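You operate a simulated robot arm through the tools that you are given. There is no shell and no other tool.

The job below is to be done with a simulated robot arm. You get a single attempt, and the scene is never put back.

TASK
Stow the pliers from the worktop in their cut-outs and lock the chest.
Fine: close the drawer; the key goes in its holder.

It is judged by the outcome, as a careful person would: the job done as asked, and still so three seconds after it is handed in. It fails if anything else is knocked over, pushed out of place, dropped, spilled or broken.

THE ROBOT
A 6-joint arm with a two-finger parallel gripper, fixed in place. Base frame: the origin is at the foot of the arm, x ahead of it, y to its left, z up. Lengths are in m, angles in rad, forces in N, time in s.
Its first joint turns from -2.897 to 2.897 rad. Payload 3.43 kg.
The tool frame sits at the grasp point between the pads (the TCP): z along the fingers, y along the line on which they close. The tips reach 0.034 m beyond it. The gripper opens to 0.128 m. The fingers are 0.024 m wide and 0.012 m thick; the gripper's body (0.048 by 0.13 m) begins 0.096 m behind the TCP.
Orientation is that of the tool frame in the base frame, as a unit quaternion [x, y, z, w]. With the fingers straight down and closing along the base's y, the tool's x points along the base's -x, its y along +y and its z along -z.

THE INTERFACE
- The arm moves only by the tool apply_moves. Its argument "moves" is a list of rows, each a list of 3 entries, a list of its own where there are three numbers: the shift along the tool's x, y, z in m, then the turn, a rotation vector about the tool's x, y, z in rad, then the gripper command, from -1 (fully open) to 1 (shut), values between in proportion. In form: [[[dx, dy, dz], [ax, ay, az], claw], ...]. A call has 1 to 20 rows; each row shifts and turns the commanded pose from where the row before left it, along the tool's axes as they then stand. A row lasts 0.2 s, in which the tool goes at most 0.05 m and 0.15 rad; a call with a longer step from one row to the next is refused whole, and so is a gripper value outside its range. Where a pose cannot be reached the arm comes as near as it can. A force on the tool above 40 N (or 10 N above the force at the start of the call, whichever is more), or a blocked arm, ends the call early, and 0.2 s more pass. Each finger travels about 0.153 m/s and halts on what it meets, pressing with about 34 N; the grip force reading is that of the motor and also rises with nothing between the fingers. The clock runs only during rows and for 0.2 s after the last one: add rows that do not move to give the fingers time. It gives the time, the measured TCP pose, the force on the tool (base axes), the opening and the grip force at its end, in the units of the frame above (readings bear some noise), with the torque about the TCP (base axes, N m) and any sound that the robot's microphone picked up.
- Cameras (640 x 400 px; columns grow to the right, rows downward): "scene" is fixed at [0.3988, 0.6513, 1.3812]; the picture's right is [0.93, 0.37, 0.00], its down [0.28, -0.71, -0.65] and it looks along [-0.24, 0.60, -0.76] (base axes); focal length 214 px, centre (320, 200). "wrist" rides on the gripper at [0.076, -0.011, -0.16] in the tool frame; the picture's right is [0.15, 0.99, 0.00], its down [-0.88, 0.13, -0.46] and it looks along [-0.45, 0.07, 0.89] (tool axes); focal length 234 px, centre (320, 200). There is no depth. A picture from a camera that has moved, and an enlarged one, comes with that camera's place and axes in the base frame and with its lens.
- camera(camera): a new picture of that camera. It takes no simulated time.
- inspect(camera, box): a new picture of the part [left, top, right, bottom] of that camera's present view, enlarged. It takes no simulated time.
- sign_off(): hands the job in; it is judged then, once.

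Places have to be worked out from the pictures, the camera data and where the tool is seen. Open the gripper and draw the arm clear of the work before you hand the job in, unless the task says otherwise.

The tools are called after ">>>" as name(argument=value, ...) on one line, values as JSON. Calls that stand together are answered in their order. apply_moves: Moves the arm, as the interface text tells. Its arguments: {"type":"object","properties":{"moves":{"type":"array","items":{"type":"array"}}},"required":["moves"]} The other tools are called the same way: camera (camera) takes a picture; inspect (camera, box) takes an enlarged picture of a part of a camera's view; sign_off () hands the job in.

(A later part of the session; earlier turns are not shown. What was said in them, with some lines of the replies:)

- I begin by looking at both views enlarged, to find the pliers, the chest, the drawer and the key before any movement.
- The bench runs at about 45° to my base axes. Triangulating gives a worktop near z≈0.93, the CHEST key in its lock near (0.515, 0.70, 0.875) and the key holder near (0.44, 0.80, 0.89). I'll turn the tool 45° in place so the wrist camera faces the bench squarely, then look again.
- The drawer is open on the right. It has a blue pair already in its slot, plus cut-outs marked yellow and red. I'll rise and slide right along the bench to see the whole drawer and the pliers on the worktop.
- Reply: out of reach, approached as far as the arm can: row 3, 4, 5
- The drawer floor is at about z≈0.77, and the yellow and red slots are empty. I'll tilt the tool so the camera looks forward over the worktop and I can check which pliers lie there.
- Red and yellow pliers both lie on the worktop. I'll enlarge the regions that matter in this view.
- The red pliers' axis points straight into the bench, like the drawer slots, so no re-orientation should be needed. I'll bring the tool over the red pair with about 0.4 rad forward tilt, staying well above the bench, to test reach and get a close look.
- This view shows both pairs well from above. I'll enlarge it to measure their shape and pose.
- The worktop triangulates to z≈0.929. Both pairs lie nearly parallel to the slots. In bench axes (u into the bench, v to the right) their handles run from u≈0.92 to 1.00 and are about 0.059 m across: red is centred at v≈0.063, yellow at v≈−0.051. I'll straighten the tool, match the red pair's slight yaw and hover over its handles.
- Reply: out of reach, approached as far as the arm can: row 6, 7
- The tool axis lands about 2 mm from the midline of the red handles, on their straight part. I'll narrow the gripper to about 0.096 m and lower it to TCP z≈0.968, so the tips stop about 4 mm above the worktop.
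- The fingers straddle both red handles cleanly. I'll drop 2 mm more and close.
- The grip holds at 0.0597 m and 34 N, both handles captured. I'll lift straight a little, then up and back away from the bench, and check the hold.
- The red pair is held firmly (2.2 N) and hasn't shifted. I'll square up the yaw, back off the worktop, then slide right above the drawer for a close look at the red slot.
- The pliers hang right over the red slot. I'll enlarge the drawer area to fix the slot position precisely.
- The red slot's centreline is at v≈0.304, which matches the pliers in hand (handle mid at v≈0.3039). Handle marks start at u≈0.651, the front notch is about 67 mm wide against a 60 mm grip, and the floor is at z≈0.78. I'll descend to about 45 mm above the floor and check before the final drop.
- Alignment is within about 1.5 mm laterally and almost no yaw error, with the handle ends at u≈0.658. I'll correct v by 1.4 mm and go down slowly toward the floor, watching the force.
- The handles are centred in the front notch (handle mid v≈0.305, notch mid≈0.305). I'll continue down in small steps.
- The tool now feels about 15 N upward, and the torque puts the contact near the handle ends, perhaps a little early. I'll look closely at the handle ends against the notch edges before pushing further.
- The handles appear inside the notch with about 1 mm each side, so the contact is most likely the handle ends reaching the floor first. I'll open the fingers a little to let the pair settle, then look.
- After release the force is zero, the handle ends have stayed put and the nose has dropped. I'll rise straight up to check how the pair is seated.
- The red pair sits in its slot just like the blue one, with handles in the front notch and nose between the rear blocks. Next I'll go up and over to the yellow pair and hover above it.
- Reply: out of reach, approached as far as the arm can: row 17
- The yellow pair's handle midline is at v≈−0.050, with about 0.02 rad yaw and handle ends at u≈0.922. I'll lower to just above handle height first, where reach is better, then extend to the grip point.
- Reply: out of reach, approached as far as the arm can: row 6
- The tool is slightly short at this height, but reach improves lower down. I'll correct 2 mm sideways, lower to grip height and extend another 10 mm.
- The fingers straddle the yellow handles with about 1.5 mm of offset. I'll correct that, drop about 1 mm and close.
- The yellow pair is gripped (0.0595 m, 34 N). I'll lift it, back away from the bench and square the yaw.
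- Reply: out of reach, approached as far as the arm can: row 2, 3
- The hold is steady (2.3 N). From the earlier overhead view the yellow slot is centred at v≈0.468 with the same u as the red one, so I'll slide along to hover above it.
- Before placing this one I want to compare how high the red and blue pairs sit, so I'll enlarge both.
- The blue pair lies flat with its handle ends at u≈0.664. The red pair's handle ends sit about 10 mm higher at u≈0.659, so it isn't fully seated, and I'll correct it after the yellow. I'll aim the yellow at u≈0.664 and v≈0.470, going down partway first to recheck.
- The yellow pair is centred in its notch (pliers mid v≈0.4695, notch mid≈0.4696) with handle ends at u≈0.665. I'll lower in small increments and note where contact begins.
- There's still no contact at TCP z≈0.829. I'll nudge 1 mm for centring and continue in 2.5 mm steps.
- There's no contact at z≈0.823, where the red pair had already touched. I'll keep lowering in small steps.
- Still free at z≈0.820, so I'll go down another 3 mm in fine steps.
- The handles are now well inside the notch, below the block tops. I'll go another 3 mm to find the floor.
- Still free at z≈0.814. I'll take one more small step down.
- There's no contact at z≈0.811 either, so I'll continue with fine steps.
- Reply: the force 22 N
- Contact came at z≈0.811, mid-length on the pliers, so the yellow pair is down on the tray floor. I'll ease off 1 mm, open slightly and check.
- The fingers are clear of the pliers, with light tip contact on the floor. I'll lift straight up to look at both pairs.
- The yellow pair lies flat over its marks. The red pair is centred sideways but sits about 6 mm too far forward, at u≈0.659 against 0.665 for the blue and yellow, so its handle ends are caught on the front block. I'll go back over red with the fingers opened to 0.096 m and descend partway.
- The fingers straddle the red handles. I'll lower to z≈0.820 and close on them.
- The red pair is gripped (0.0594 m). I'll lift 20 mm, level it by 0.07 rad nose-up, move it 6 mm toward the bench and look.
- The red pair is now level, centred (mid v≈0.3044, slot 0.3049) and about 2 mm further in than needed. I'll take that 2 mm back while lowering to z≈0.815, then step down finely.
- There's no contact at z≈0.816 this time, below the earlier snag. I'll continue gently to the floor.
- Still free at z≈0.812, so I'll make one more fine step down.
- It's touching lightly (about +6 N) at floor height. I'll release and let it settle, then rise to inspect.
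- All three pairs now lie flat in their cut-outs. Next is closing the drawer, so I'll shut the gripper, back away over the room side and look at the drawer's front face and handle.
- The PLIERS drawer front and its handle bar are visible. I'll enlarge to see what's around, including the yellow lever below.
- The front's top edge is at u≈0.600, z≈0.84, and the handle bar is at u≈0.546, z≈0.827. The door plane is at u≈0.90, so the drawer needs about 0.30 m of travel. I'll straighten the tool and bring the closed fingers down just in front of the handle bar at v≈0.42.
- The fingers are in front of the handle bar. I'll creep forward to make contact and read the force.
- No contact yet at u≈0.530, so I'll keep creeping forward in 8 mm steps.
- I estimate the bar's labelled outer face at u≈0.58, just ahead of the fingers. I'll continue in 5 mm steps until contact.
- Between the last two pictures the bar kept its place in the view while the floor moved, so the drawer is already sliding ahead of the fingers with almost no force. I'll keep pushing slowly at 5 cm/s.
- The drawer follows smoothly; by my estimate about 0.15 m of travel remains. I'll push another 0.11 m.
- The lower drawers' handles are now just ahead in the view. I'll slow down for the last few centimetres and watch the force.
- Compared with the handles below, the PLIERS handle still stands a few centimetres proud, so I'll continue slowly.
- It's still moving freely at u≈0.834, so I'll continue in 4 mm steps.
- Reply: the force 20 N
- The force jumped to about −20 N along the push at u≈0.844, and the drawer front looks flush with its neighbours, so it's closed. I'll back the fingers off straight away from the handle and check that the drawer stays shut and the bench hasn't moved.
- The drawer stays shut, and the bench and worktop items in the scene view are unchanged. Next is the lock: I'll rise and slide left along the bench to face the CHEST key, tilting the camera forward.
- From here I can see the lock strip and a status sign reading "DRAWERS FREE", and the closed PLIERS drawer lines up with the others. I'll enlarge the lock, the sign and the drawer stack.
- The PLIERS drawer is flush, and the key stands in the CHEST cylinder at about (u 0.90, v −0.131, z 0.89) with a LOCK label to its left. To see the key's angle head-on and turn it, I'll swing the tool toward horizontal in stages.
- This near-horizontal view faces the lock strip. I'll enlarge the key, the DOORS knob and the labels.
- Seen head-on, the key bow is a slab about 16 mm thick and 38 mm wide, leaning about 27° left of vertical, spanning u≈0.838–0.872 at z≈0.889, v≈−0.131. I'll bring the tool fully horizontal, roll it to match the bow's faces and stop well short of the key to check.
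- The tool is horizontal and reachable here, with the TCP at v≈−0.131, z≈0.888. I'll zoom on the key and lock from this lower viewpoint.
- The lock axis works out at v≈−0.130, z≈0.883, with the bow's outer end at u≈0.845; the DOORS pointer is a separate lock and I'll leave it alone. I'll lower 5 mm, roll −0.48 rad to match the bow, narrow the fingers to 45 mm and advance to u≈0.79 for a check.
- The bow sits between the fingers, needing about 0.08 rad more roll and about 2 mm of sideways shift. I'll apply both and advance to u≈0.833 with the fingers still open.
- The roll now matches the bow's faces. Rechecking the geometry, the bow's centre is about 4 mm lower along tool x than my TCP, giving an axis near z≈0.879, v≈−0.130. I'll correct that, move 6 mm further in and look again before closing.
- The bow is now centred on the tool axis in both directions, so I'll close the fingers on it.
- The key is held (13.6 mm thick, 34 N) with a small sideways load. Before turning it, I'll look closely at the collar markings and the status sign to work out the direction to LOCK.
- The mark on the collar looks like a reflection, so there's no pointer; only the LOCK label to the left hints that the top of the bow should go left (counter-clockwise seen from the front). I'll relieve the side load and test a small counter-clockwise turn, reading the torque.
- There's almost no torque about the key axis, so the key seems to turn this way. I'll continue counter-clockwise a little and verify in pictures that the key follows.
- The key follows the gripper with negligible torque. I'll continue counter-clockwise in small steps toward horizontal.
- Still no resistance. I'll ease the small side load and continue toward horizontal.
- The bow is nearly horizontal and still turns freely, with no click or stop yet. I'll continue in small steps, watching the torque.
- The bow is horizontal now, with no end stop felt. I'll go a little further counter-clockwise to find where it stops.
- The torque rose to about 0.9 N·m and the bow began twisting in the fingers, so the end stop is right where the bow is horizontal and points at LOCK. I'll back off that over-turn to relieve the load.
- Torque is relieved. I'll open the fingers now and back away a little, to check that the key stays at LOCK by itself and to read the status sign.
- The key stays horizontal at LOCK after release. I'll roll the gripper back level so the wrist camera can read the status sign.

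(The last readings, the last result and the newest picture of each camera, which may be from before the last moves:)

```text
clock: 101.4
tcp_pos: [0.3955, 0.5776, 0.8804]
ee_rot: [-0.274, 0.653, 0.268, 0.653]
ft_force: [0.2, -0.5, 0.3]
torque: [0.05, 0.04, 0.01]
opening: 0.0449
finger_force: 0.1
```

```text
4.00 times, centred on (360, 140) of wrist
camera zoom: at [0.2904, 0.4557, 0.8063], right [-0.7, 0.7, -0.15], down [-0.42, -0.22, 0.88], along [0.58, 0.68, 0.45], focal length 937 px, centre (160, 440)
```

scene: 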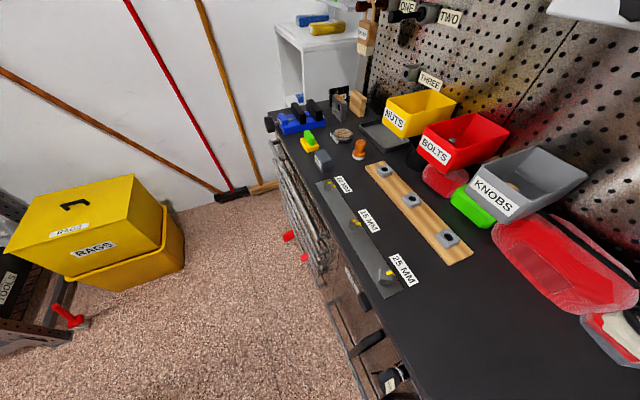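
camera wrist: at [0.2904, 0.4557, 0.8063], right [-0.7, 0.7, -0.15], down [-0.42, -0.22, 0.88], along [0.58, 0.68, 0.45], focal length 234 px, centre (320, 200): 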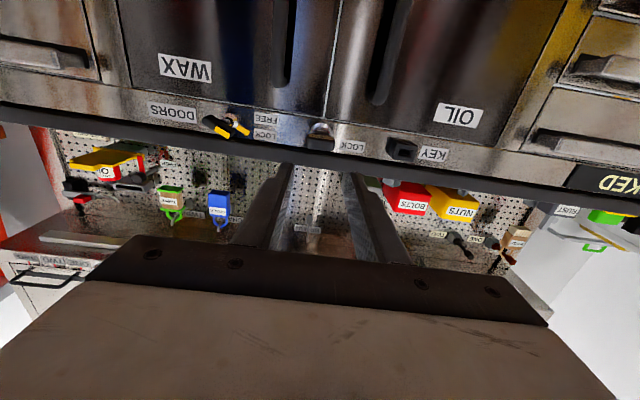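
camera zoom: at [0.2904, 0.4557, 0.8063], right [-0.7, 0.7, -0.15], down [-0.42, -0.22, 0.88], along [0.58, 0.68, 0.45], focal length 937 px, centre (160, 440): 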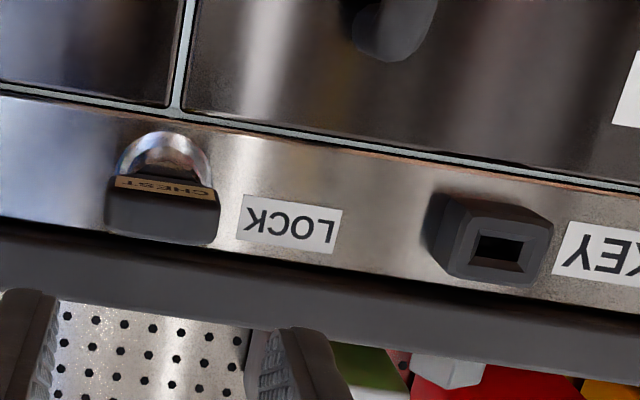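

The sign now ends in "LOCKED". I'll slide left to read it in full and get a close frontal view of the key holder.

>>> apply_moves(moves=[[[0, 0.04, 0], [0, 0, 0], 0.3], [[0, 0.04, 0], [0, 0, 0], 0.3], [[0, 0.04, 0], [0, 0, 0], 0.3], [[0, 0, 0], [0, 0, 0], 0.3]])

>>> inspect(camera="wrist", box=[440, 100, 640, 220])

>>> inspect(camera="wrist", box=[280, 100, 360, 150])

>>> camera(camera="wrist")

```text
clock: 102.4
tcp_pos: [0.3093, 0.662, 0.8774]
ee_rot: [-0.275, 0.653, 0.266, 0.653]
ft_force: [-0.2, -1.1, -0.3]
torque: [0.0, 0.0, 0.05]
opening: 0.0448
finger_force: 0.1
```

```text
3.20 times, centred on (540, 160) of wrist
camera zoom: at [0.2055, 0.5406, 0.8043], right [-0.7, 0.7, -0.16], down [-0.42, -0.22, 0.88], along [0.58, 0.68, 0.45], focal length 749 px, centre (-384, 328)
```

zoom: 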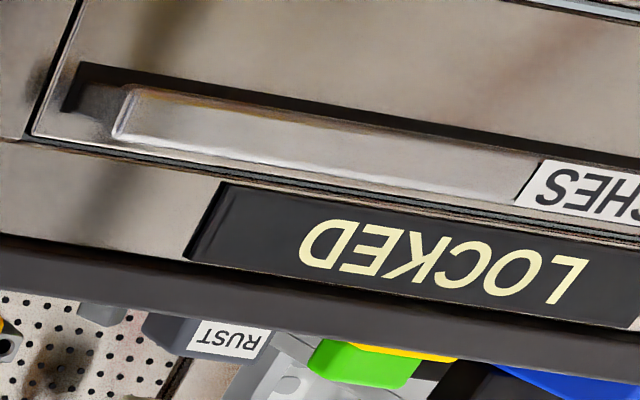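

```text
8.00 times, centred on (320, 125) of wrist
camera zoom: at [0.2055, 0.5406, 0.8043], right [-0.7, 0.7, -0.16], down [-0.42, -0.22, 0.88], along [0.58, 0.68, 0.45], focal length 1873 px, centre (320, 800)
```

zoom: 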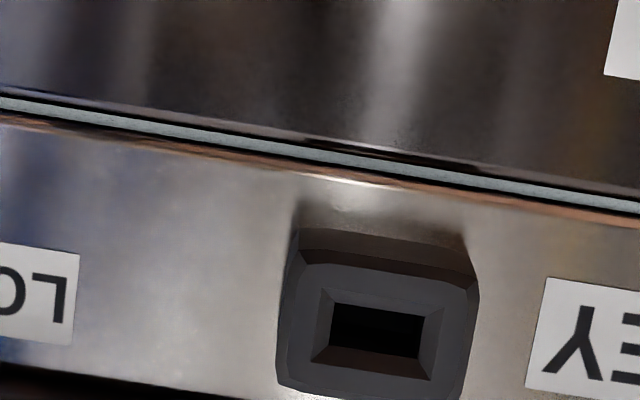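

```text
taken
camera wrist: at [0.2055, 0.5406, 0.8043], right [-0.7, 0.7, -0.16], down [-0.42, -0.22, 0.88], along [0.58, 0.68, 0.45], focal length 234 px, centre (320, 200)
```

wrist: 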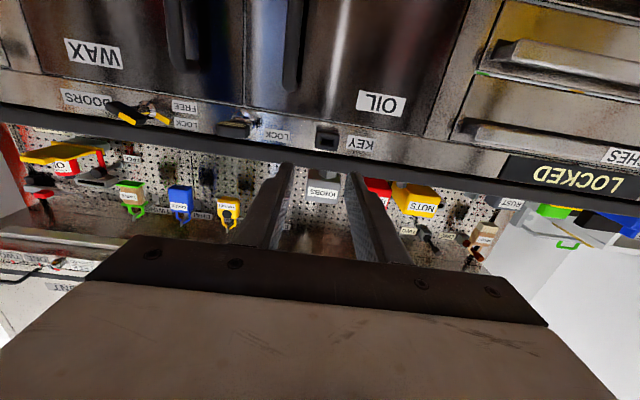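

The sign reads simply "LOCKED". The holder's slot is a horizontal rectangle at about v≈−0.260, z≈0.881, with its mouth near u≈0.875. I'll slide back in front of the key and roll the fingers to grip the now-horizontal bow from above and below.

>>> apply_moves(moves=[[[-0.0008, -0.04, 0], [0, 0, -0.1437], 0.3], [[0, 0, 0], [0, 0, -0.1437], 0.3], [[0, 0, 0], [0, 0, -0.1437], 0.3], [[0, 0, 0], [0, 0, -0.1437], 0.3], [[0, 0, 0], [0, 0, -0.1437], 0.3], [[0, 0, 0], [0, 0, -0.1437], 0.3], [[0, 0, 0], [0, 0, -0.1437], 0.3], [[0, 0, 0], [0, 0, -0.1437], 0.3], [[0, 0, 0], [0, 0, -0.1437], 0.3], [[0, 0, 0], [0, 0, -0.1437], 0.3], [[0, 0, 0], [0, 0, -0.1437], 0.3], [[0, 0, 0], [0, 0, 0], 0.3]])

```text
clock: 105.0
tcp_pos: [0.3381, 0.6351, 0.8804]
ee_rot: [0.657, -0.264, 0.277, -0.649]
ft_force: [0.6, -0.3, 0.7]
torque: [0.0, 0.02, 0.0]
opening: 0.0448
finger_force: 0.0
```

The roll is done and v is still −0.21. I'll slide in front of the key and advance to u≈0.79 to check alignment.

>>> apply_moves(moves=[[[0.0268, 0.0005, 0], [0, 0, 0], 0.3], [[0.0268, 0.0005, 0], [0, 0, 0], 0.3], [[0.0268, 0.0004, 0], [0, 0, 0], 0.3], [[0, 0, 0.035], [0, 0, 0], 0.3], [[0, 0, 0.035], [0, 0, 0], 0.3], [[0, 0, 0.032], [0, 0, 0], 0.3], [[0, 0, 0], [0, 0, 0], 0.3], [[0, 0, 0], [0, 0, 0], 0.3]])

>>> inspect(camera="wrist", box=[250, 110, 390, 210])

>>> inspect(camera="scene", box=[340, 330, 450, 400])

```text
clock: 106.8
tcp_pos: [0.4669, 0.6477, 0.8778]
ee_rot: [0.658, -0.264, 0.275, -0.649]
ft_force: [-0.6, -0.5, 0.5]
torque: [-0.02, -0.03, 0.01]
opening: 0.0449
finger_force: 0.0
```

```text
4.00 times, centred on (320, 160) of wrist
camera zoom: at [0.408, 0.4829, 0.894], right [0.11, -0.12, -0.99], down [-0.94, 0.3, -0.15], along [0.31, 0.95, -0.08], focal length 937 px, centre (320, 360)
```

zoom: 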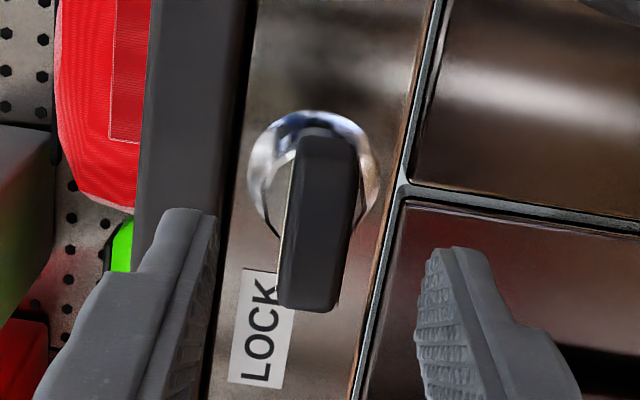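

```text
5.71 times, centred on (395, 365) of scene
camera zoom: at [0.3988, 0.6513, 1.3812], right [0.93, 0.37, 0.0], down [0.28, -0.71, -0.65], along [-0.24, 0.6, -0.76], focal length 1226 px, centre (-109, -743)
```

zoom: 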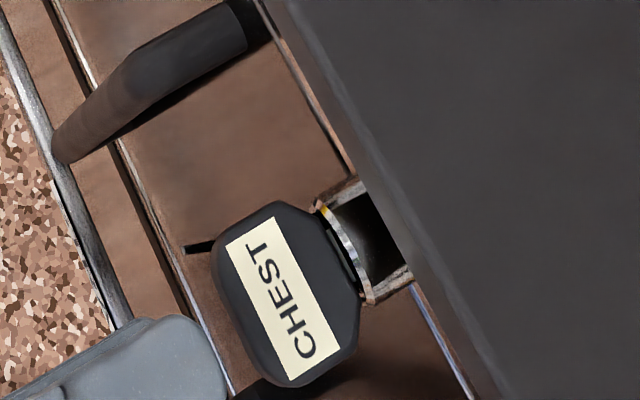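

The bow is centred between the fingers to within 1 mm. I'll advance 46 mm and close on it.

>>> apply_moves(moves=[[[0, 0.0003, 0.02], [0, 0, 0], 0.3], [[0, 0, 0.02], [0, 0, 0], 0.3], [[0, 0, 0.006], [0, 0, 0], 0.3], [[0, 0, 0], [0, 0, 0], 0.3], [[0, 0, 0], [0, 0, 0], 0.6], [[0, 0, 0], [0, 0, 0], 1], [[0, 0, 0], [0, 0, 0], 1], [[0, 0, 0], [0, 0, 0], 1]])

>>> inspect(camera="wrist", box=[250, 130, 390, 230])

>>> inspect(camera="scene", box=[340, 330, 450, 400])

```text
clock: 108.6
tcp_pos: [0.4997, 0.6814, 0.8782]
ee_rot: [0.657, -0.265, 0.275, -0.649]
ft_force: [1.3, 0.1, 1.0]
torque: [0.09, -0.06, -0.02]
opening: 0.0138
finger_force: 33.8
```

```text
4.00 times, centred on (320, 180) of wrist
camera zoom: at [0.4411, 0.5151, 0.8939], right [0.11, -0.12, -0.99], down [-0.94, 0.3, -0.15], along [0.31, 0.95, -0.08], focal length 937 px, centre (320, 280)
```

zoom: 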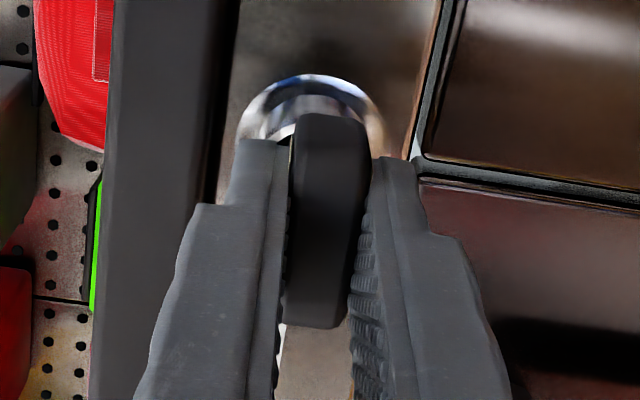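

```text
5.71 times, centred on (395, 365) of scene
camera zoom: at [0.3988, 0.6513, 1.3812], right [0.93, 0.37, 0.0], down [0.28, -0.71, -0.65], along [-0.24, 0.6, -0.76], focal length 1226 px, centre (-109, -743)
```

zoom: 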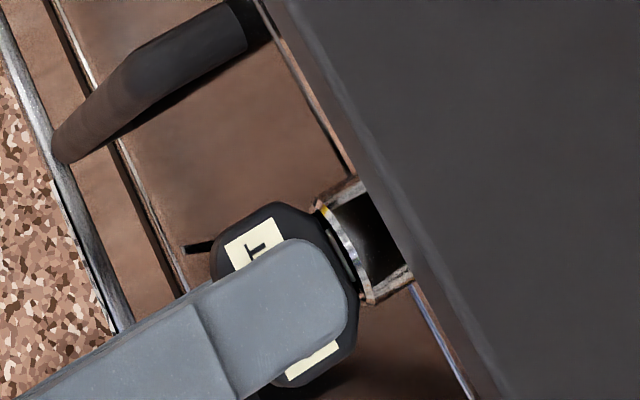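

The bow is held with almost no residual load. I'll draw the key straight out of the lock, slowly.

>>> apply_moves(moves=[[[0, 0, -0.003], [0, 0, 0], 1], [[0, 0, -0.004], [0, 0, 0], 1], [[0, 0, -0.004], [0, 0, 0], 1], [[0, 0, 0], [0, 0, 0], 1]])

>>> inspect(camera="scene", box=[340, 330, 450, 400])

```text
clock: 109.6
tcp_pos: [0.4925, 0.6745, 0.8795]
ee_rot: [0.656, -0.265, 0.276, -0.65]
ft_force: [-0.5, -0.2, -0.7]
torque: [-0.04, -0.01, -0.01]
opening: 0.0135
finger_force: 33.8
```

```text
5.71 times, centred on (395, 365) of scene
camera zoom: at [0.3988, 0.6513, 1.3812], right [0.93, 0.37, 0.0], down [0.28, -0.71, -0.65], along [-0.24, 0.6, -0.76], focal length 1226 px, centre (-109, -743)
```

zoom: 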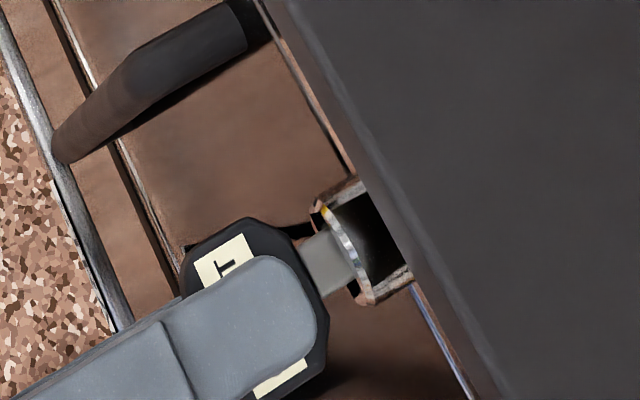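

The key is sliding out freely and its flat grey blade is showing. I'll keep pulling straight back until it's clear.

>>> apply_moves(moves=[[[0, 0, -0.008], [0, 0, 0], 1], [[0, 0, -0.008], [0, 0, 0], 1], [[0, 0, -0.008], [0, 0, 0], 1], [[0, 0, -0.01], [0, 0, 0], 1], [[0, 0, -0.01], [0, 0, 0], 1], [[0, 0, -0.01], [0, 0, 0], 1], [[0, 0, 0], [0, 0, 0], 1]])

>>> camera(camera="wrist")

>>> inspect(camera="scene", box=[330, 320, 450, 400])

```text
clock: 111.2
tcp_pos: [0.4536, 0.635, 0.8796]
ee_rot: [0.656, -0.265, 0.278, -0.65]
ft_force: [0.5, -0.1, 0.4]
torque: [-0.01, 0.01, 0.0]
opening: 0.0137
finger_force: 33.9
```

```text
taken
camera wrist: at [0.3942, 0.4689, 0.8945], right [0.11, -0.12, -0.99], down [-0.94, 0.3, -0.15], along [0.31, 0.95, -0.08], focal length 234 px, centre (320, 200)
```

wrist: 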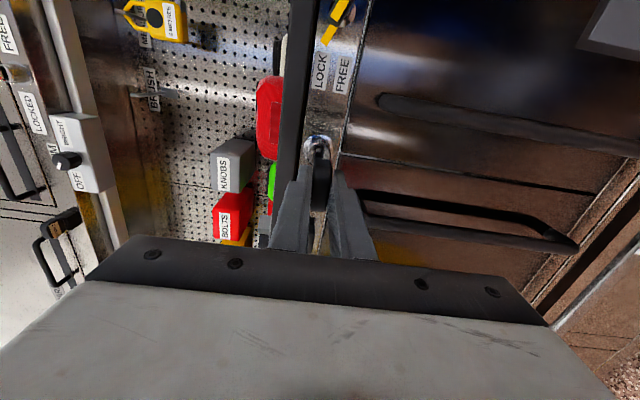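

```text
5.00 times, centred on (390, 360) of scene
camera zoom: at [0.3988, 0.6513, 1.3812], right [0.93, 0.37, 0.0], down [0.28, -0.71, -0.65], along [-0.24, 0.6, -0.76], focal length 1072 px, centre (-30, -600)
```

zoom: 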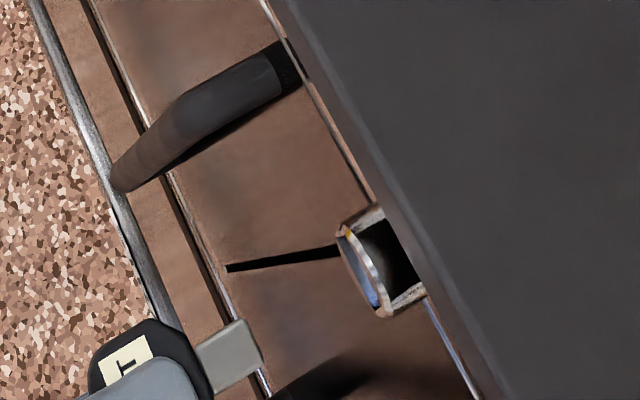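

The key is out: a flat blade about 14 mm wide and 20 mm long, lying horizontal, which matches the holder's horizontal slot. I'll look at it in the wrist view to see its position relative to the fingers.

>>> inspect(camera="wrist", box=[270, 110, 370, 200])

>>> inspect(camera="scene", box=[340, 360, 400, 400])

```text
4.44 times, centred on (320, 155) of wrist
camera zoom: at [0.3942, 0.4689, 0.8945], right [0.11, -0.12, -0.99], down [-0.94, 0.3, -0.15], along [0.31, 0.95, -0.08], focal length 1041 px, centre (320, 400)
```

zoom: 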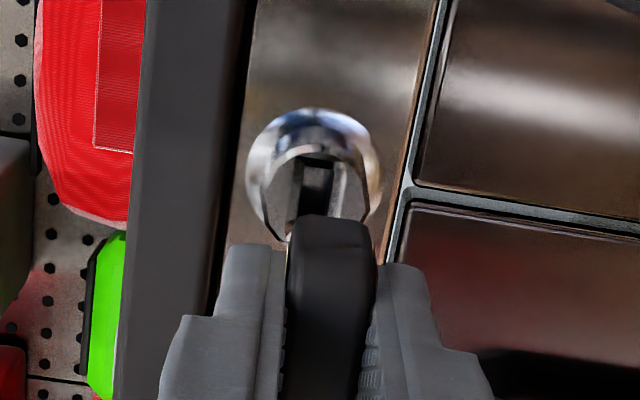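

```text
10.00 times, centred on (370, 380) of scene
camera zoom: at [0.3988, 0.6513, 1.3812], right [0.93, 0.37, 0.0], down [0.28, -0.71, -0.65], along [-0.24, 0.6, -0.76], focal length 2145 px, centre (-180, -1600)
```

zoom: 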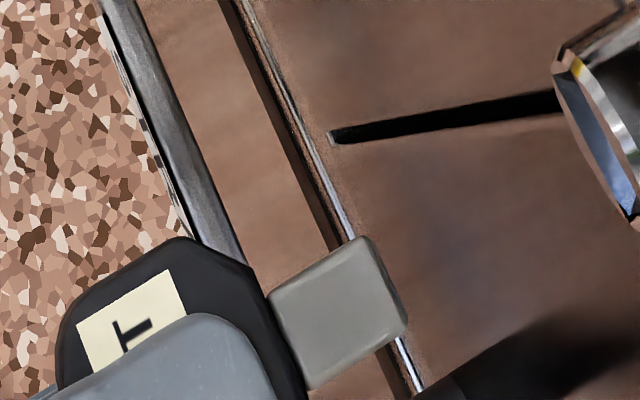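

The blade lies level on the tool axis. The holder slot is about 130 mm to the left of the lock and roughly 2 mm higher. I'll move the key across in front of the holder, staying back from it, and check alignment from both cameras.

>>> apply_moves(moves=[[[-0.0325, -0.0004, 0], [0, 0, 0], 1], [[-0.0325, -0.0004, 0], [0, 0, 0], 1], [[-0.0325, -0.0004, 0], [0, 0, 0], 1], [[-0.0325, -0.0004, 0], [0, 0, 0], 1], [[0, 0, 0], [0, 0, 0], 1], [[0, 0, 0], [0, 0, 0], 1]])

>>> camera(camera="wrist")

>>> inspect(camera="wrist", box=[270, 110, 370, 200])

>>> inspect(camera="scene", box=[310, 280, 410, 350])

```text
clock: 112.6
tcp_pos: [0.3609, 0.7269, 0.8807]
ee_rot: [0.657, -0.265, 0.276, -0.65]
ft_force: [0.6, -0.9, -0.3]
torque: [0.01, 0.04, -0.01]
opening: 0.0137
finger_force: 34.6
```

```text
taken
camera wrist: at [0.3022, 0.5622, 0.894], right [0.11, -0.12, -0.99], down [-0.94, 0.3, -0.15], along [0.31, 0.95, -0.08], focal length 234 px, centre (320, 200)
```

wrist: 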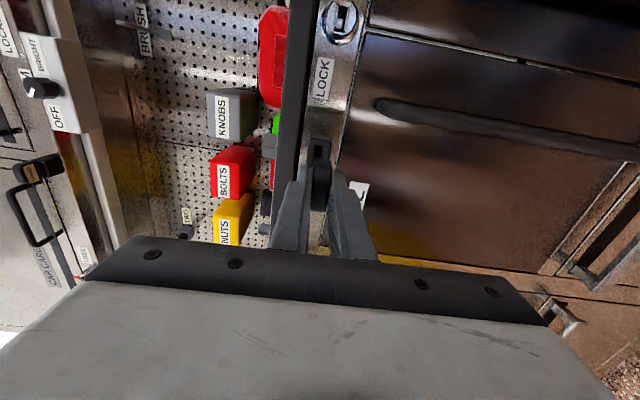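

```text
4.44 times, centred on (320, 155) of wrist
camera zoom: at [0.3022, 0.5622, 0.894], right [0.11, -0.12, -0.99], down [-0.94, 0.3, -0.15], along [0.31, 0.95, -0.08], focal length 1041 px, centre (320, 400)
```

zoom: 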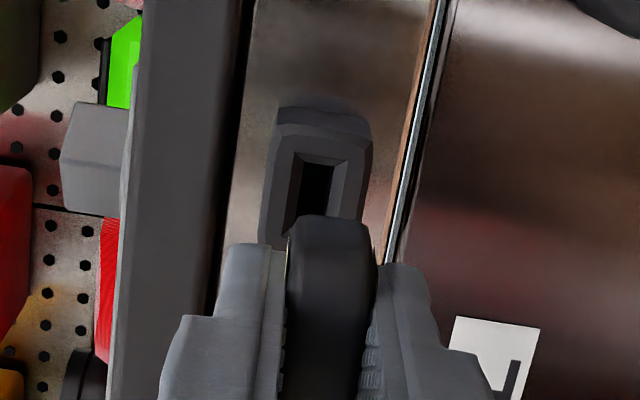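

```text
5.71 times, centred on (360, 315) of scene
camera zoom: at [0.3988, 0.6513, 1.3812], right [0.93, 0.37, 0.0], down [0.28, -0.71, -0.65], along [-0.24, 0.6, -0.76], focal length 1226 px, centre (91, -457)
```

zoom: 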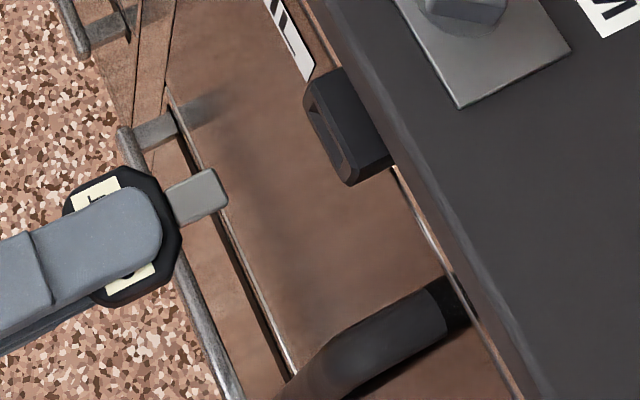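

The blade and holder are aligned within about 1 mm: centres at v −0.2619 and −0.2616 by the scene camera, and matching height by the wrist camera. I'll advance until the tip is just at the funnel mouth and check.

>>> apply_moves(moves=[[[0, -0.0003, 0.01], [0, 0, 0], 1], [[0, 0, 0.01], [0, 0, 0], 1], [[0, 0, 0.01], [0, 0, 0], 1], [[0, 0, 0.008], [0, 0, 0], 1], [[0, 0, 0], [0, 0, 0], 1]])

>>> inspect(camera="wrist", box=[270, 120, 370, 210])

>>> inspect(camera="scene", box=[340, 280, 400, 330])

```text
clock: 113.8
tcp_pos: [0.3894, 0.7539, 0.8793]
ee_rot: [0.657, -0.265, 0.276, -0.649]
ft_force: [0.5, -0.2, 0.5]
torque: [0.01, -0.03, -0.02]
opening: 0.0137
finger_force: 33.8
```

```text
4.44 times, centred on (320, 165) of wrist
camera zoom: at [0.3297, 0.5884, 0.8941], right [0.11, -0.12, -0.99], down [-0.94, 0.3, -0.15], along [0.31, 0.95, -0.08], focal length 1041 px, centre (320, 356)
```

zoom: 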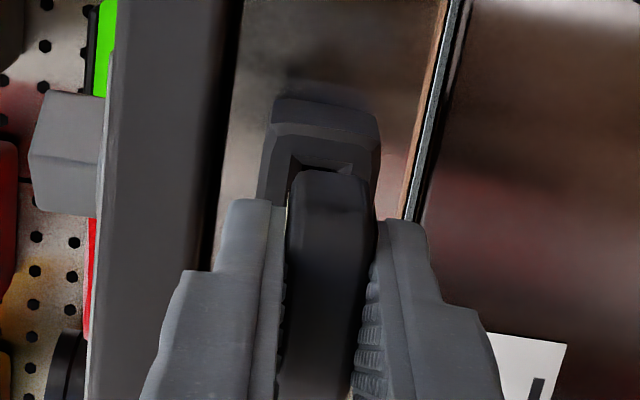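

```text
8.00 times, centred on (370, 305) of scene
camera zoom: at [0.3988, 0.6513, 1.3812], right [0.93, 0.37, 0.0], down [0.28, -0.71, -0.65], along [-0.24, 0.6, -0.76], focal length 1716 px, centre (-80, -640)
```

zoom: 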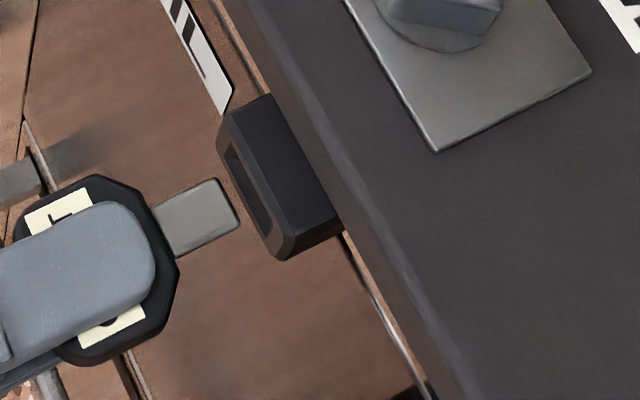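

The blade's centreline points at the slot's centre in the top view, with about 5 mm to go. I'll insert gently in 4 mm steps.

>>> apply_moves(moves=[[[0, 0, 0.004], [0, 0, 0], 1], [[0, 0, 0.004], [0, 0, 0], 1], [[0, 0, 0.003], [0, 0, 0], 1], [[0, 0, 0], [0, 0, 0], 1]])

>>> inspect(camera="scene", box=[340, 280, 400, 330])

```text
clock: 114.8
tcp_pos: [0.3957, 0.7625, 0.8773]
ee_rot: [0.657, -0.265, 0.275, -0.65]
ft_force: [-0.3, 0.5, 0.4]
torque: [0.0, -0.01, 0.0]
opening: 0.0136
finger_force: 33.8
```

```text
8.00 times, centred on (370, 305) of scene
camera zoom: at [0.3988, 0.6513, 1.3812], right [0.93, 0.37, 0.0], down [0.28, -0.71, -0.65], along [-0.24, 0.6, -0.76], focal length 1716 px, centre (-80, -640)
```

zoom: 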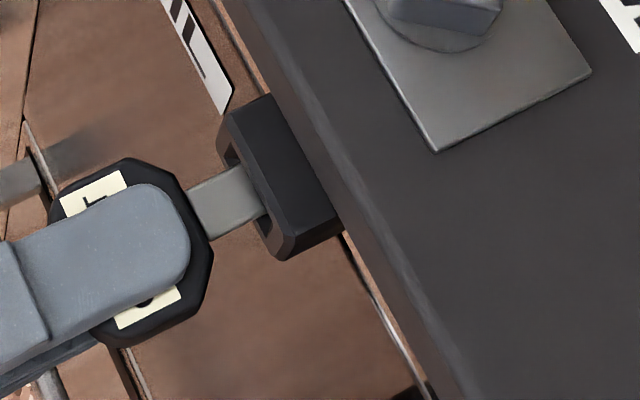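

The tip is entering the funnel with no force. The height reading drifted a little, so I'll take a still reading before continuing.

>>> apply_moves(moves=[[[0, 0, 0], [0, 0, 0], 1]])

>>> inspect(camera="wrist", box=[270, 120, 370, 210])

```text
clock: 115.2
tcp_pos: [0.3966, 0.7613, 0.8792]
ee_rot: [0.657, -0.264, 0.276, -0.65]
ft_force: [1.0, -0.1, -0.3]
torque: [0.01, 0.01, 0.01]
opening: 0.0135
finger_force: 33.9
```

```text
4.44 times, centred on (320, 165) of wrist
camera zoom: at [0.3372, 0.596, 0.8939], right [0.11, -0.12, -0.99], down [-0.94, 0.3, -0.15], along [0.31, 0.95, -0.08], focal length 1041 px, centre (320, 356)
```

zoom: 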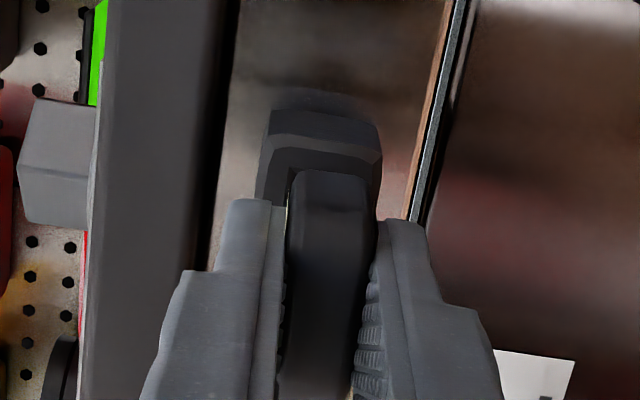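

The position is steady. I'll continue the insertion slowly, watching for resistance.

>>> apply_moves(moves=[[[0, -0.0005, 0.003], [0, 0, 0], 1], [[0, 0, 0.003], [0, 0, 0], 1], [[0, 0, 0], [0, 0, 0], 1]])

>>> inspect(camera="scene", box=[340, 280, 400, 330])

```text
clock: 116.0
tcp_pos: [0.4004, 0.7658, 0.8783]
ee_rot: [0.658, -0.264, 0.275, -0.65]
ft_force: [-0.3, 1.1, 0.8]
torque: [0.04, -0.03, 0.0]
opening: 0.0136
finger_force: 34.1
```

```text
8.00 times, centred on (370, 305) of scene
camera zoom: at [0.3988, 0.6513, 1.3812], right [0.93, 0.37, 0.0], down [0.28, -0.71, -0.65], along [-0.24, 0.6, -0.76], focal length 1716 px, centre (-80, -640)
```

zoom: 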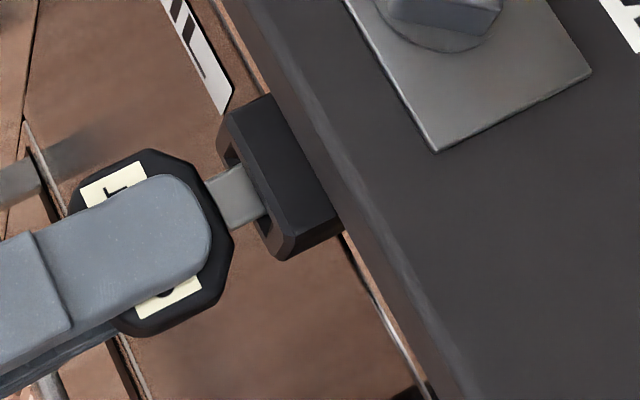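

There's no resistance and about 10 mm remains between the bow and the holder face. I'll continue.

>>> apply_moves(moves=[[[0, 0, 0.003], [0, 0, 0], 1], [[0, 0, 0.003], [0, 0, 0], 1], [[0, 0, 0], [0, 0, 0], 1]])

>>> inspect(camera="scene", box=[340, 280, 400, 330])

```text
clock: 116.8
tcp_pos: [0.4051, 0.7706, 0.8785]
ee_rot: [0.657, -0.264, 0.277, -0.65]
ft_force: [-0.3, -0.7, 0.1]
torque: [0.02, 0.02, 0.0]
opening: 0.0138
finger_force: 34.1
```

```text
8.00 times, centred on (370, 305) of scene
camera zoom: at [0.3988, 0.6513, 1.3812], right [0.93, 0.37, 0.0], down [0.28, -0.71, -0.65], along [-0.24, 0.6, -0.76], focal length 1716 px, centre (-80, -640)
```

zoom: 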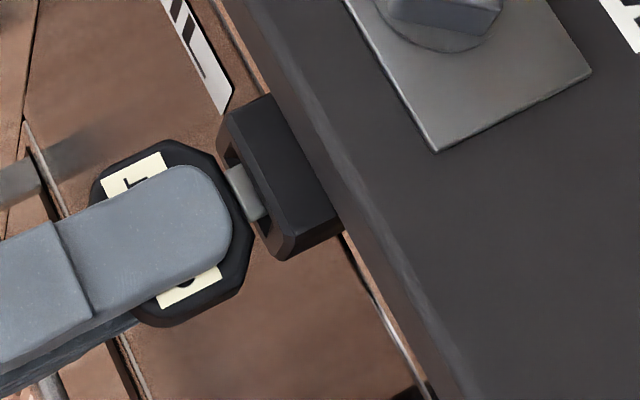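

About 4–5 mm remains before the bow meets the holder. I'll finish in small steps.

>>> apply_moves(moves=[[[0, 0, 0.0025], [0, 0, 0], 1], [[0, 0, 0.002], [0, 0, 0], 1], [[0, 0, 0], [0, 0, 0], 1]])

>>> inspect(camera="scene", box=[340, 280, 400, 330])

```text
clock: 117.6
tcp_pos: [0.4075, 0.7726, 0.879]
ee_rot: [0.658, -0.264, 0.276, -0.649]
ft_force: [-5.4, -8.0, -0.6]
torque: [-0.02, 0.0, -0.05]
opening: 0.0136
finger_force: 33.8
```

```text
8.00 times, centred on (370, 305) of scene
camera zoom: at [0.3988, 0.6513, 1.3812], right [0.93, 0.37, 0.0], down [0.28, -0.71, -0.65], along [-0.24, 0.6, -0.76], focal length 1716 px, centre (-80, -640)
```

zoom: 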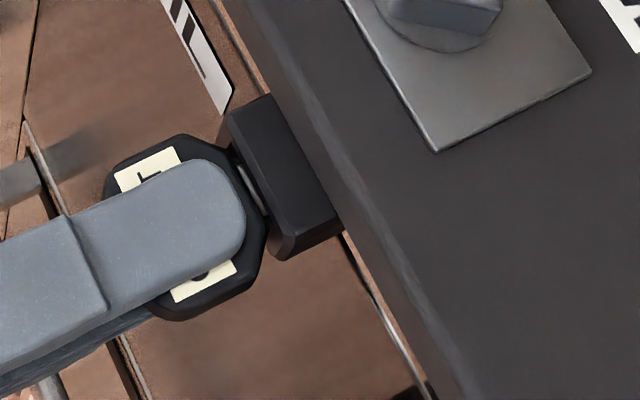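

A −9.5 N axial force shows the key has bottomed, with the bow practically at the holder face. I'll press 1 mm more to be sure it's home.

>>> apply_moves(moves=[[[0, 0, 0.001], [0, 0, 0], 1], [[0, 0, 0], [0, 0, 0], 1]])

>>> inspect(camera="wrist", box=[270, 120, 370, 210])

```text
clock: 118.2
tcp_pos: [0.4078, 0.7736, 0.8795]
ee_rot: [0.657, -0.264, 0.276, -0.65]
ft_force: [-15.1, -22.1, -4.4]
torque: [-0.1, 0.09, -0.15]
opening: 0.0137
finger_force: 34.6
```

```text
4.44 times, centred on (320, 165) of wrist
camera zoom: at [0.349, 0.6073, 0.8941], right [0.11, -0.12, -0.99], down [-0.94, 0.3, -0.15], along [0.31, 0.95, -0.08], focal length 1041 px, centre (320, 356)
```

zoom: 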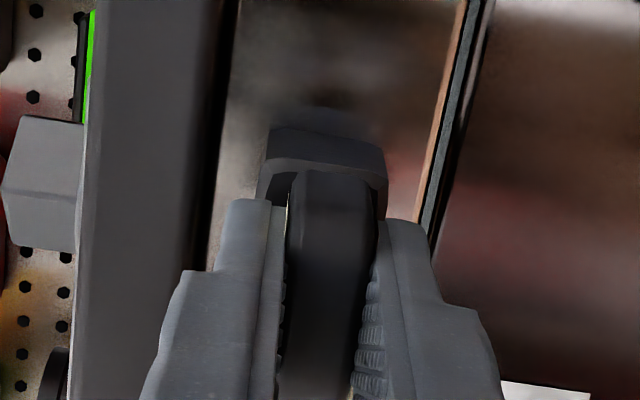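

The force rose to 26 N with almost no motion, so the key is fully seated. I'll relieve the push, open the fingers and see whether the key stays.

>>> apply_moves(moves=[[[0, 0, -0.0015], [0, 0, 0], 1], [[0, 0, 0], [0, 0, 0], 1], [[0, 0, 0], [0, 0, 0], 0.75], [[0, 0, 0], [0, 0, 0], 0.6], [[0, 0, 0], [0, 0, 0], 0.45], [[0, 0, 0], [0, 0, 0], 0.45]])

>>> inspect(camera="wrist", box=[270, 120, 370, 210])

>>> inspect(camera="scene", box=[340, 280, 400, 330])

```text
clock: 119.6
tcp_pos: [0.4079, 0.773, 0.8781]
ee_rot: [0.657, -0.265, 0.277, -0.65]
ft_force: [-0.5, 0.0, -0.4]
torque: [0.02, 0.02, 0.0]
opening: 0.0353
finger_force: 0.1
```

```text
4.44 times, centred on (320, 165) of wrist
camera zoom: at [0.3488, 0.607, 0.8939], right [0.11, -0.12, -0.99], down [-0.94, 0.3, -0.15], along [0.31, 0.95, -0.08], focal length 1041 px, centre (320, 356)
```

zoom: 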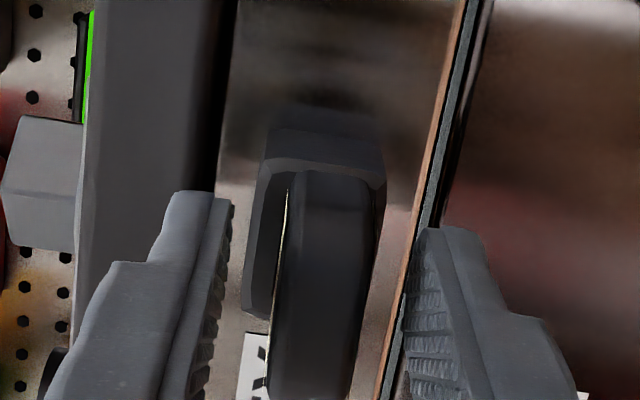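

```text
8.00 times, centred on (370, 305) of scene
camera zoom: at [0.3988, 0.6513, 1.3812], right [0.93, 0.37, 0.0], down [0.28, -0.71, -0.65], along [-0.24, 0.6, -0.76], focal length 1716 px, centre (-80, -640)
```

zoom: 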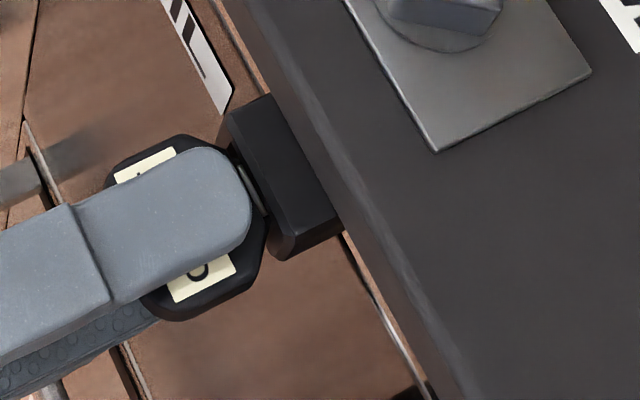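

The key stays in the holder with the fingers open. I'll withdraw straight back and look.

>>> apply_moves(moves=[[[0, 0, -0.01], [0, 0, 0], 0.45], [[0, 0, -0.02], [0, 0, 0], 0.45], [[0, 0, -0.03], [0, 0, 0], 0.45], [[0, 0, -0.04], [0, 0, 0], 0.45], [[0, 0, -0.04], [0, 0, 0], 0.45], [[0, 0, -0.03], [0, 0, 0], 0.45], [[0, 0, 0], [0, 0, 0], 0.45]])

>>> camera(camera="wrist")

>>> inspect(camera="wrist", box=[250, 90, 390, 190])

>>> inspect(camera="scene", box=[340, 280, 400, 330])

```text
clock: 121.2
tcp_pos: [0.2875, 0.6532, 0.8806]
ee_rot: [0.657, -0.265, 0.277, -0.649]
ft_force: [-0.2, 0.1, 0.2]
torque: [0.03, 0.03, 0.04]
opening: 0.035
finger_force: 0.0
```

```text
taken
camera wrist: at [0.2273, 0.4871, 0.895], right [0.11, -0.12, -0.99], down [-0.94, 0.3, -0.15], along [0.31, 0.95, -0.08], focal length 234 px, centre (320, 200)
```

wrist: 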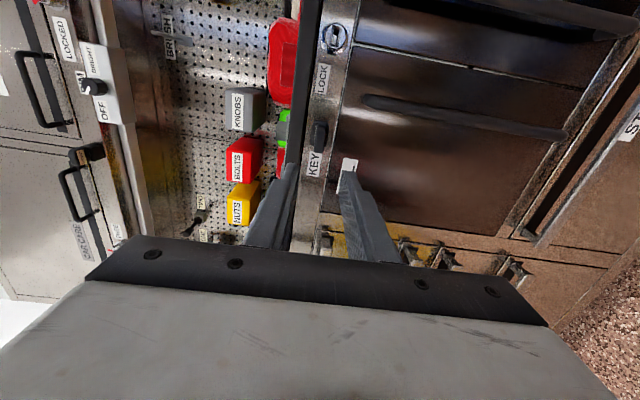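

```text
4.00 times, centred on (320, 140) of wrist
camera zoom: at [0.2273, 0.4871, 0.895], right [0.11, -0.12, -0.99], down [-0.94, 0.3, -0.15], along [0.31, 0.95, -0.08], focal length 937 px, centre (320, 440)
```

zoom: 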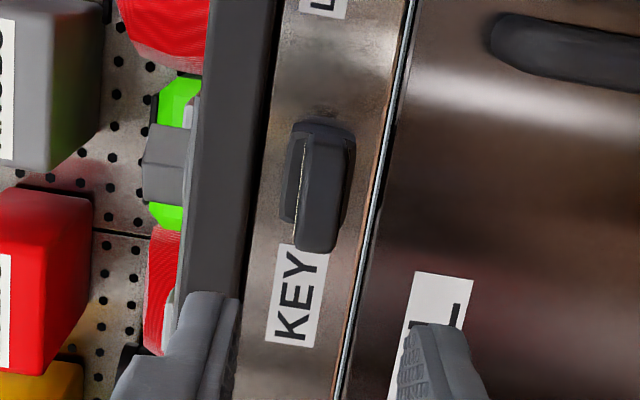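

```text
8.00 times, centred on (370, 305) of scene
camera zoom: at [0.3988, 0.6513, 1.3812], right [0.93, 0.37, 0.0], down [0.28, -0.71, -0.65], along [-0.24, 0.6, -0.76], focal length 1716 px, centre (-80, -640)
```

zoom: 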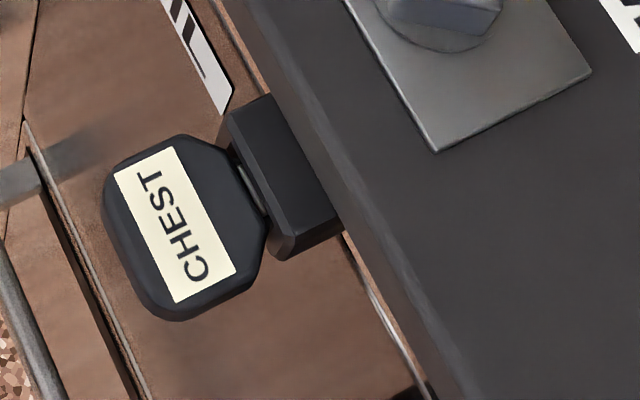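

The key sits squarely in its holder. I'll roll the gripper back level and check the lock sign and the drawer once more before retiring the arm.

>>> apply_moves(moves=[[[0, 0, -0.03], [0, 0, 0.1437], 0], [[0, 0, -0.03], [0, 0, 0.1437], -0.5], [[0, 0, 0], [0, 0, 0.1437], -1], [[0, 0, 0], [0, 0, 0.1437], -1], [[0, 0, 0], [0, 0, 0.1437], -1], [[0, 0, 0], [0, 0, 0.1437], -1], [[0, 0, 0], [0, 0, 0.1437], -1], [[0, 0, 0], [0, 0, 0.1437], -1], [[0, 0, 0], [0, 0, 0.1437], -1], [[0, 0, 0], [0, 0, 0.1437], -1], [[0, 0, 0], [0, 0, 0.1437], -1], [[0, 0, 0], [0, 0, 0], -1]])

>>> camera(camera="wrist")

>>> inspect(camera="wrist", box=[460, 100, 640, 220])

>>> inspect(camera="wrist", box=[220, 100, 380, 180])

```text
clock: 123.8
tcp_pos: [0.2453, 0.6105, 0.8802]
ee_rot: [-0.274, 0.653, 0.268, 0.653]
ft_force: [-0.1, -0.2, -0.2]
torque: [0.0, -0.03, 0.03]
opening: 0.1279
finger_force: 0.0
```

```text
taken
camera wrist: at [0.1406, 0.4892, 0.8066], right [-0.7, 0.7, -0.15], down [-0.42, -0.22, 0.88], along [0.58, 0.68, 0.45], focal length 234 px, centre (320, 200)
```

wrist: 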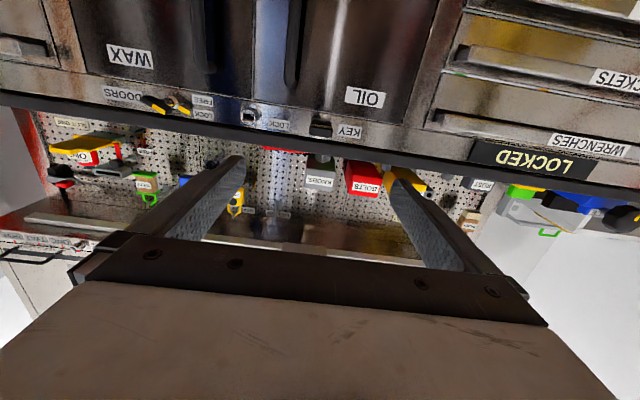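

```text
3.33 times, centred on (550, 160) of wrist
camera zoom: at [0.1406, 0.4892, 0.8066], right [-0.7, 0.7, -0.15], down [-0.42, -0.22, 0.88], along [0.58, 0.68, 0.45], focal length 781 px, centre (-447, 333)
```

zoom: 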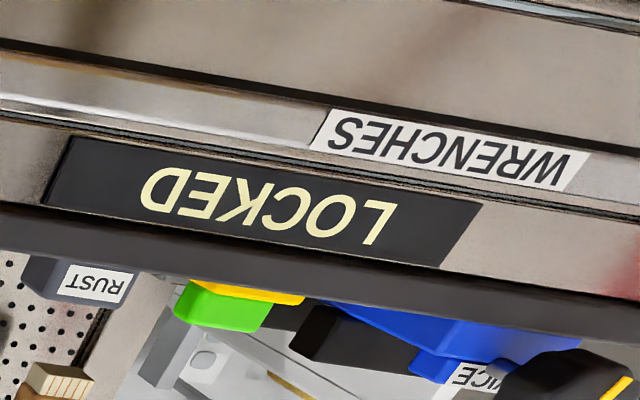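

```text
4.00 times, centred on (300, 140) of wrist
camera zoom: at [0.1406, 0.4892, 0.8066], right [-0.7, 0.7, -0.15], down [-0.42, -0.22, 0.88], along [0.58, 0.68, 0.45], focal length 937 px, centre (400, 440)
```

zoom: 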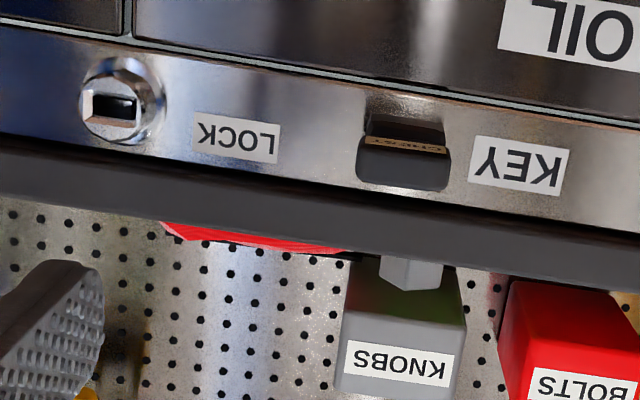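

The sign reads LOCKED, the lock is empty and the key is in its holder. I'll raise the arm, turn the tool back to pointing down and move it clear toward its starting place.

>>> apply_moves(moves=[[[-0.03, -0.03, -0.01], [0, 0, 0], -1], [[-0.03, -0.03, -0.01], [0, 0, 0], -1], [[-0.03, -0.03, -0.01], [0, 0, 0], -1], [[-0.03, -0.03, -0.01], [0, 0, 0], -1], [[-0.03, -0.03, -0.01], [0, 0, 0], -1], [[0, -0.03, 0], [0, 0.14, 0], -1], [[0, -0.03, 0], [0, 0.14, 0], -1], [[0, -0.03, 0], [0, 0.14, 0], -1], [[0, 0, 0], [0, 0.14, 0], -1], [[0, 0, 0], [0, 0.14, 0], -1], [[0, 0, 0], [0, 0.14, 0], -1], [[0, 0, 0], [0, 0.14, 0], -1], [[0, 0, 0], [0, 0, 0], -1]])

>>> camera(camera="wrist")

>>> camera(camera="scene")

```text
clock: 126.6
tcp_pos: [0.3783, 0.4059, 1.0328]
ee_rot: [-0.368, 0.884, 0.106, 0.268]
ft_force: [0.3, 0.9, 0.2]
torque: [0.0, 0.03, 0.0]
opening: 0.128
finger_force: 0.1
```

```text
taken
camera wrist: at [0.2794, 0.2926, 1.1255], right [-0.79, 0.61, -0.09], down [0.24, 0.44, 0.87], along [0.57, 0.66, -0.49], focal length 234 px, centre (320, 200)
```

wrist: 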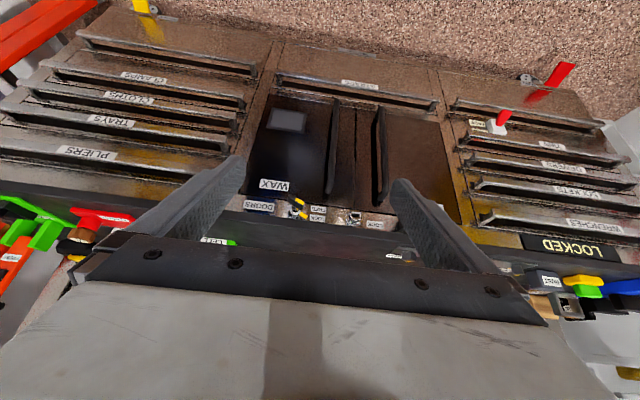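

```text
taken
```

scene: 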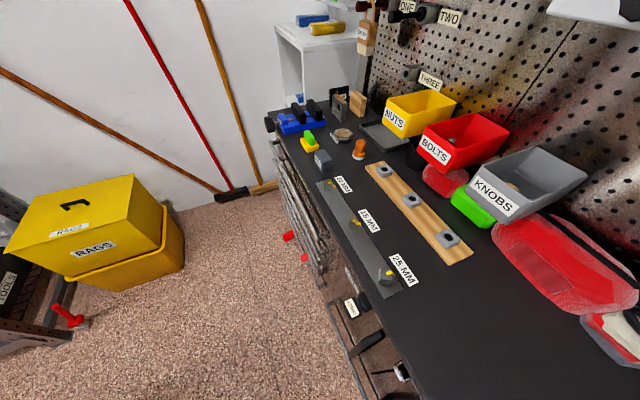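

All drawers line up and the sign reads LOCKED. I'll zoom on the PLIERS drawer and the lock strip for a final check.

>>> inspect(camera="wrist", box=[0, 60, 260, 240])

>>> inspect(camera="wrist", box=[230, 170, 430, 270])

>>> inspect(camera="scene", box=[320, 280, 640, 400])

```text
2.22 times, centred on (130, 150) of wrist
camera zoom: at [0.2794, 0.2926, 1.1255], right [-0.79, 0.61, -0.09], down [0.24, 0.44, 0.87], along [0.57, 0.66, -0.49], focal length 520 px, centre (742, 311)
```

zoom: 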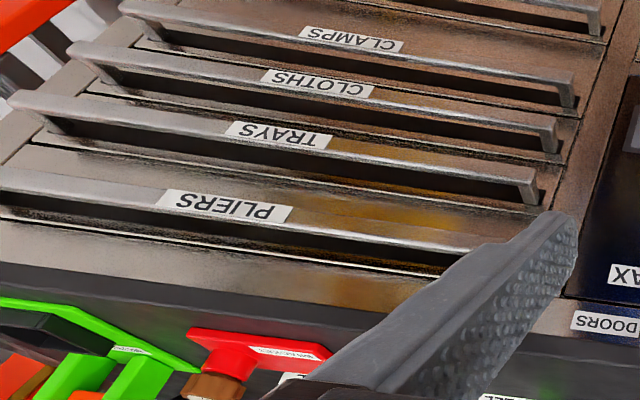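

```text
3.20 times, centred on (330, 220) of wrist
camera zoom: at [0.2794, 0.2926, 1.1255], right [-0.79, 0.61, -0.09], down [0.24, 0.44, 0.87], along [0.57, 0.66, -0.49], focal length 749 px, centre (288, 136)
```

zoom: 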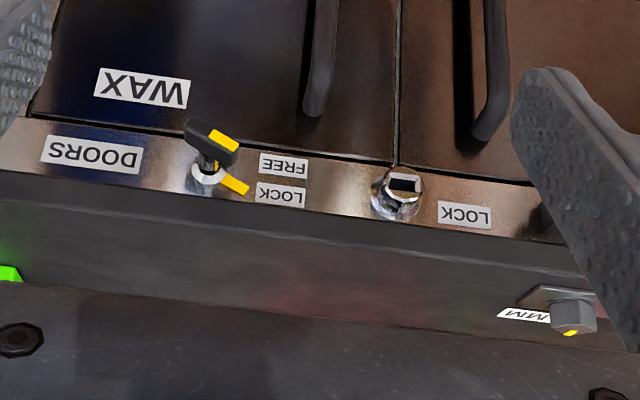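

```text
2.00 times, centred on (480, 340) of scene
camera zoom: at [0.3988, 0.6513, 1.3812], right [0.93, 0.37, 0.0], down [0.28, -0.71, -0.65], along [-0.24, 0.6, -0.76], focal length 429 px, centre (0, -80)
```

zoom: 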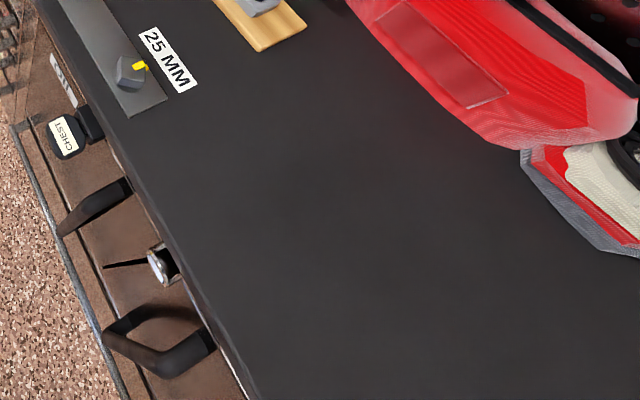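

Everything checks out: the PLIERS drawer is flush, the sign reads LOCKED, the CHEST key rests in its holder and the worktop is clear of pliers with nothing else moved. The gripper is open and the arm is well clear, so I'm handing the job in.

>>> sign_off()

```text
The job is handed in.
```

The red and yellow pliers are in their cut-outs, the drawer is shut, the chest is locked and the key is in its holder.

- **Pliers:** The red pair caught on the tray edge the first time, so I lifted it and set it down again. Both pairs lay flat before I closed the drawer. I closed it slowly, but couldn't see inside afterwards to check that nothing had shifted.
- **Drawer:** It closed until it hit its stop and sits flush with the drawers below it.
- **Lock:** I turned the key to LOCK, and the sign on the chest changed from "DRAWERS FREE" to "LOCKED".
- **Key:** It is pushed fully into the holder and stayed there after I let go.

As far as the cameras showed, nothing else on the bench moved. I left the gripper open and the arm clear of the bench before handing the job in.
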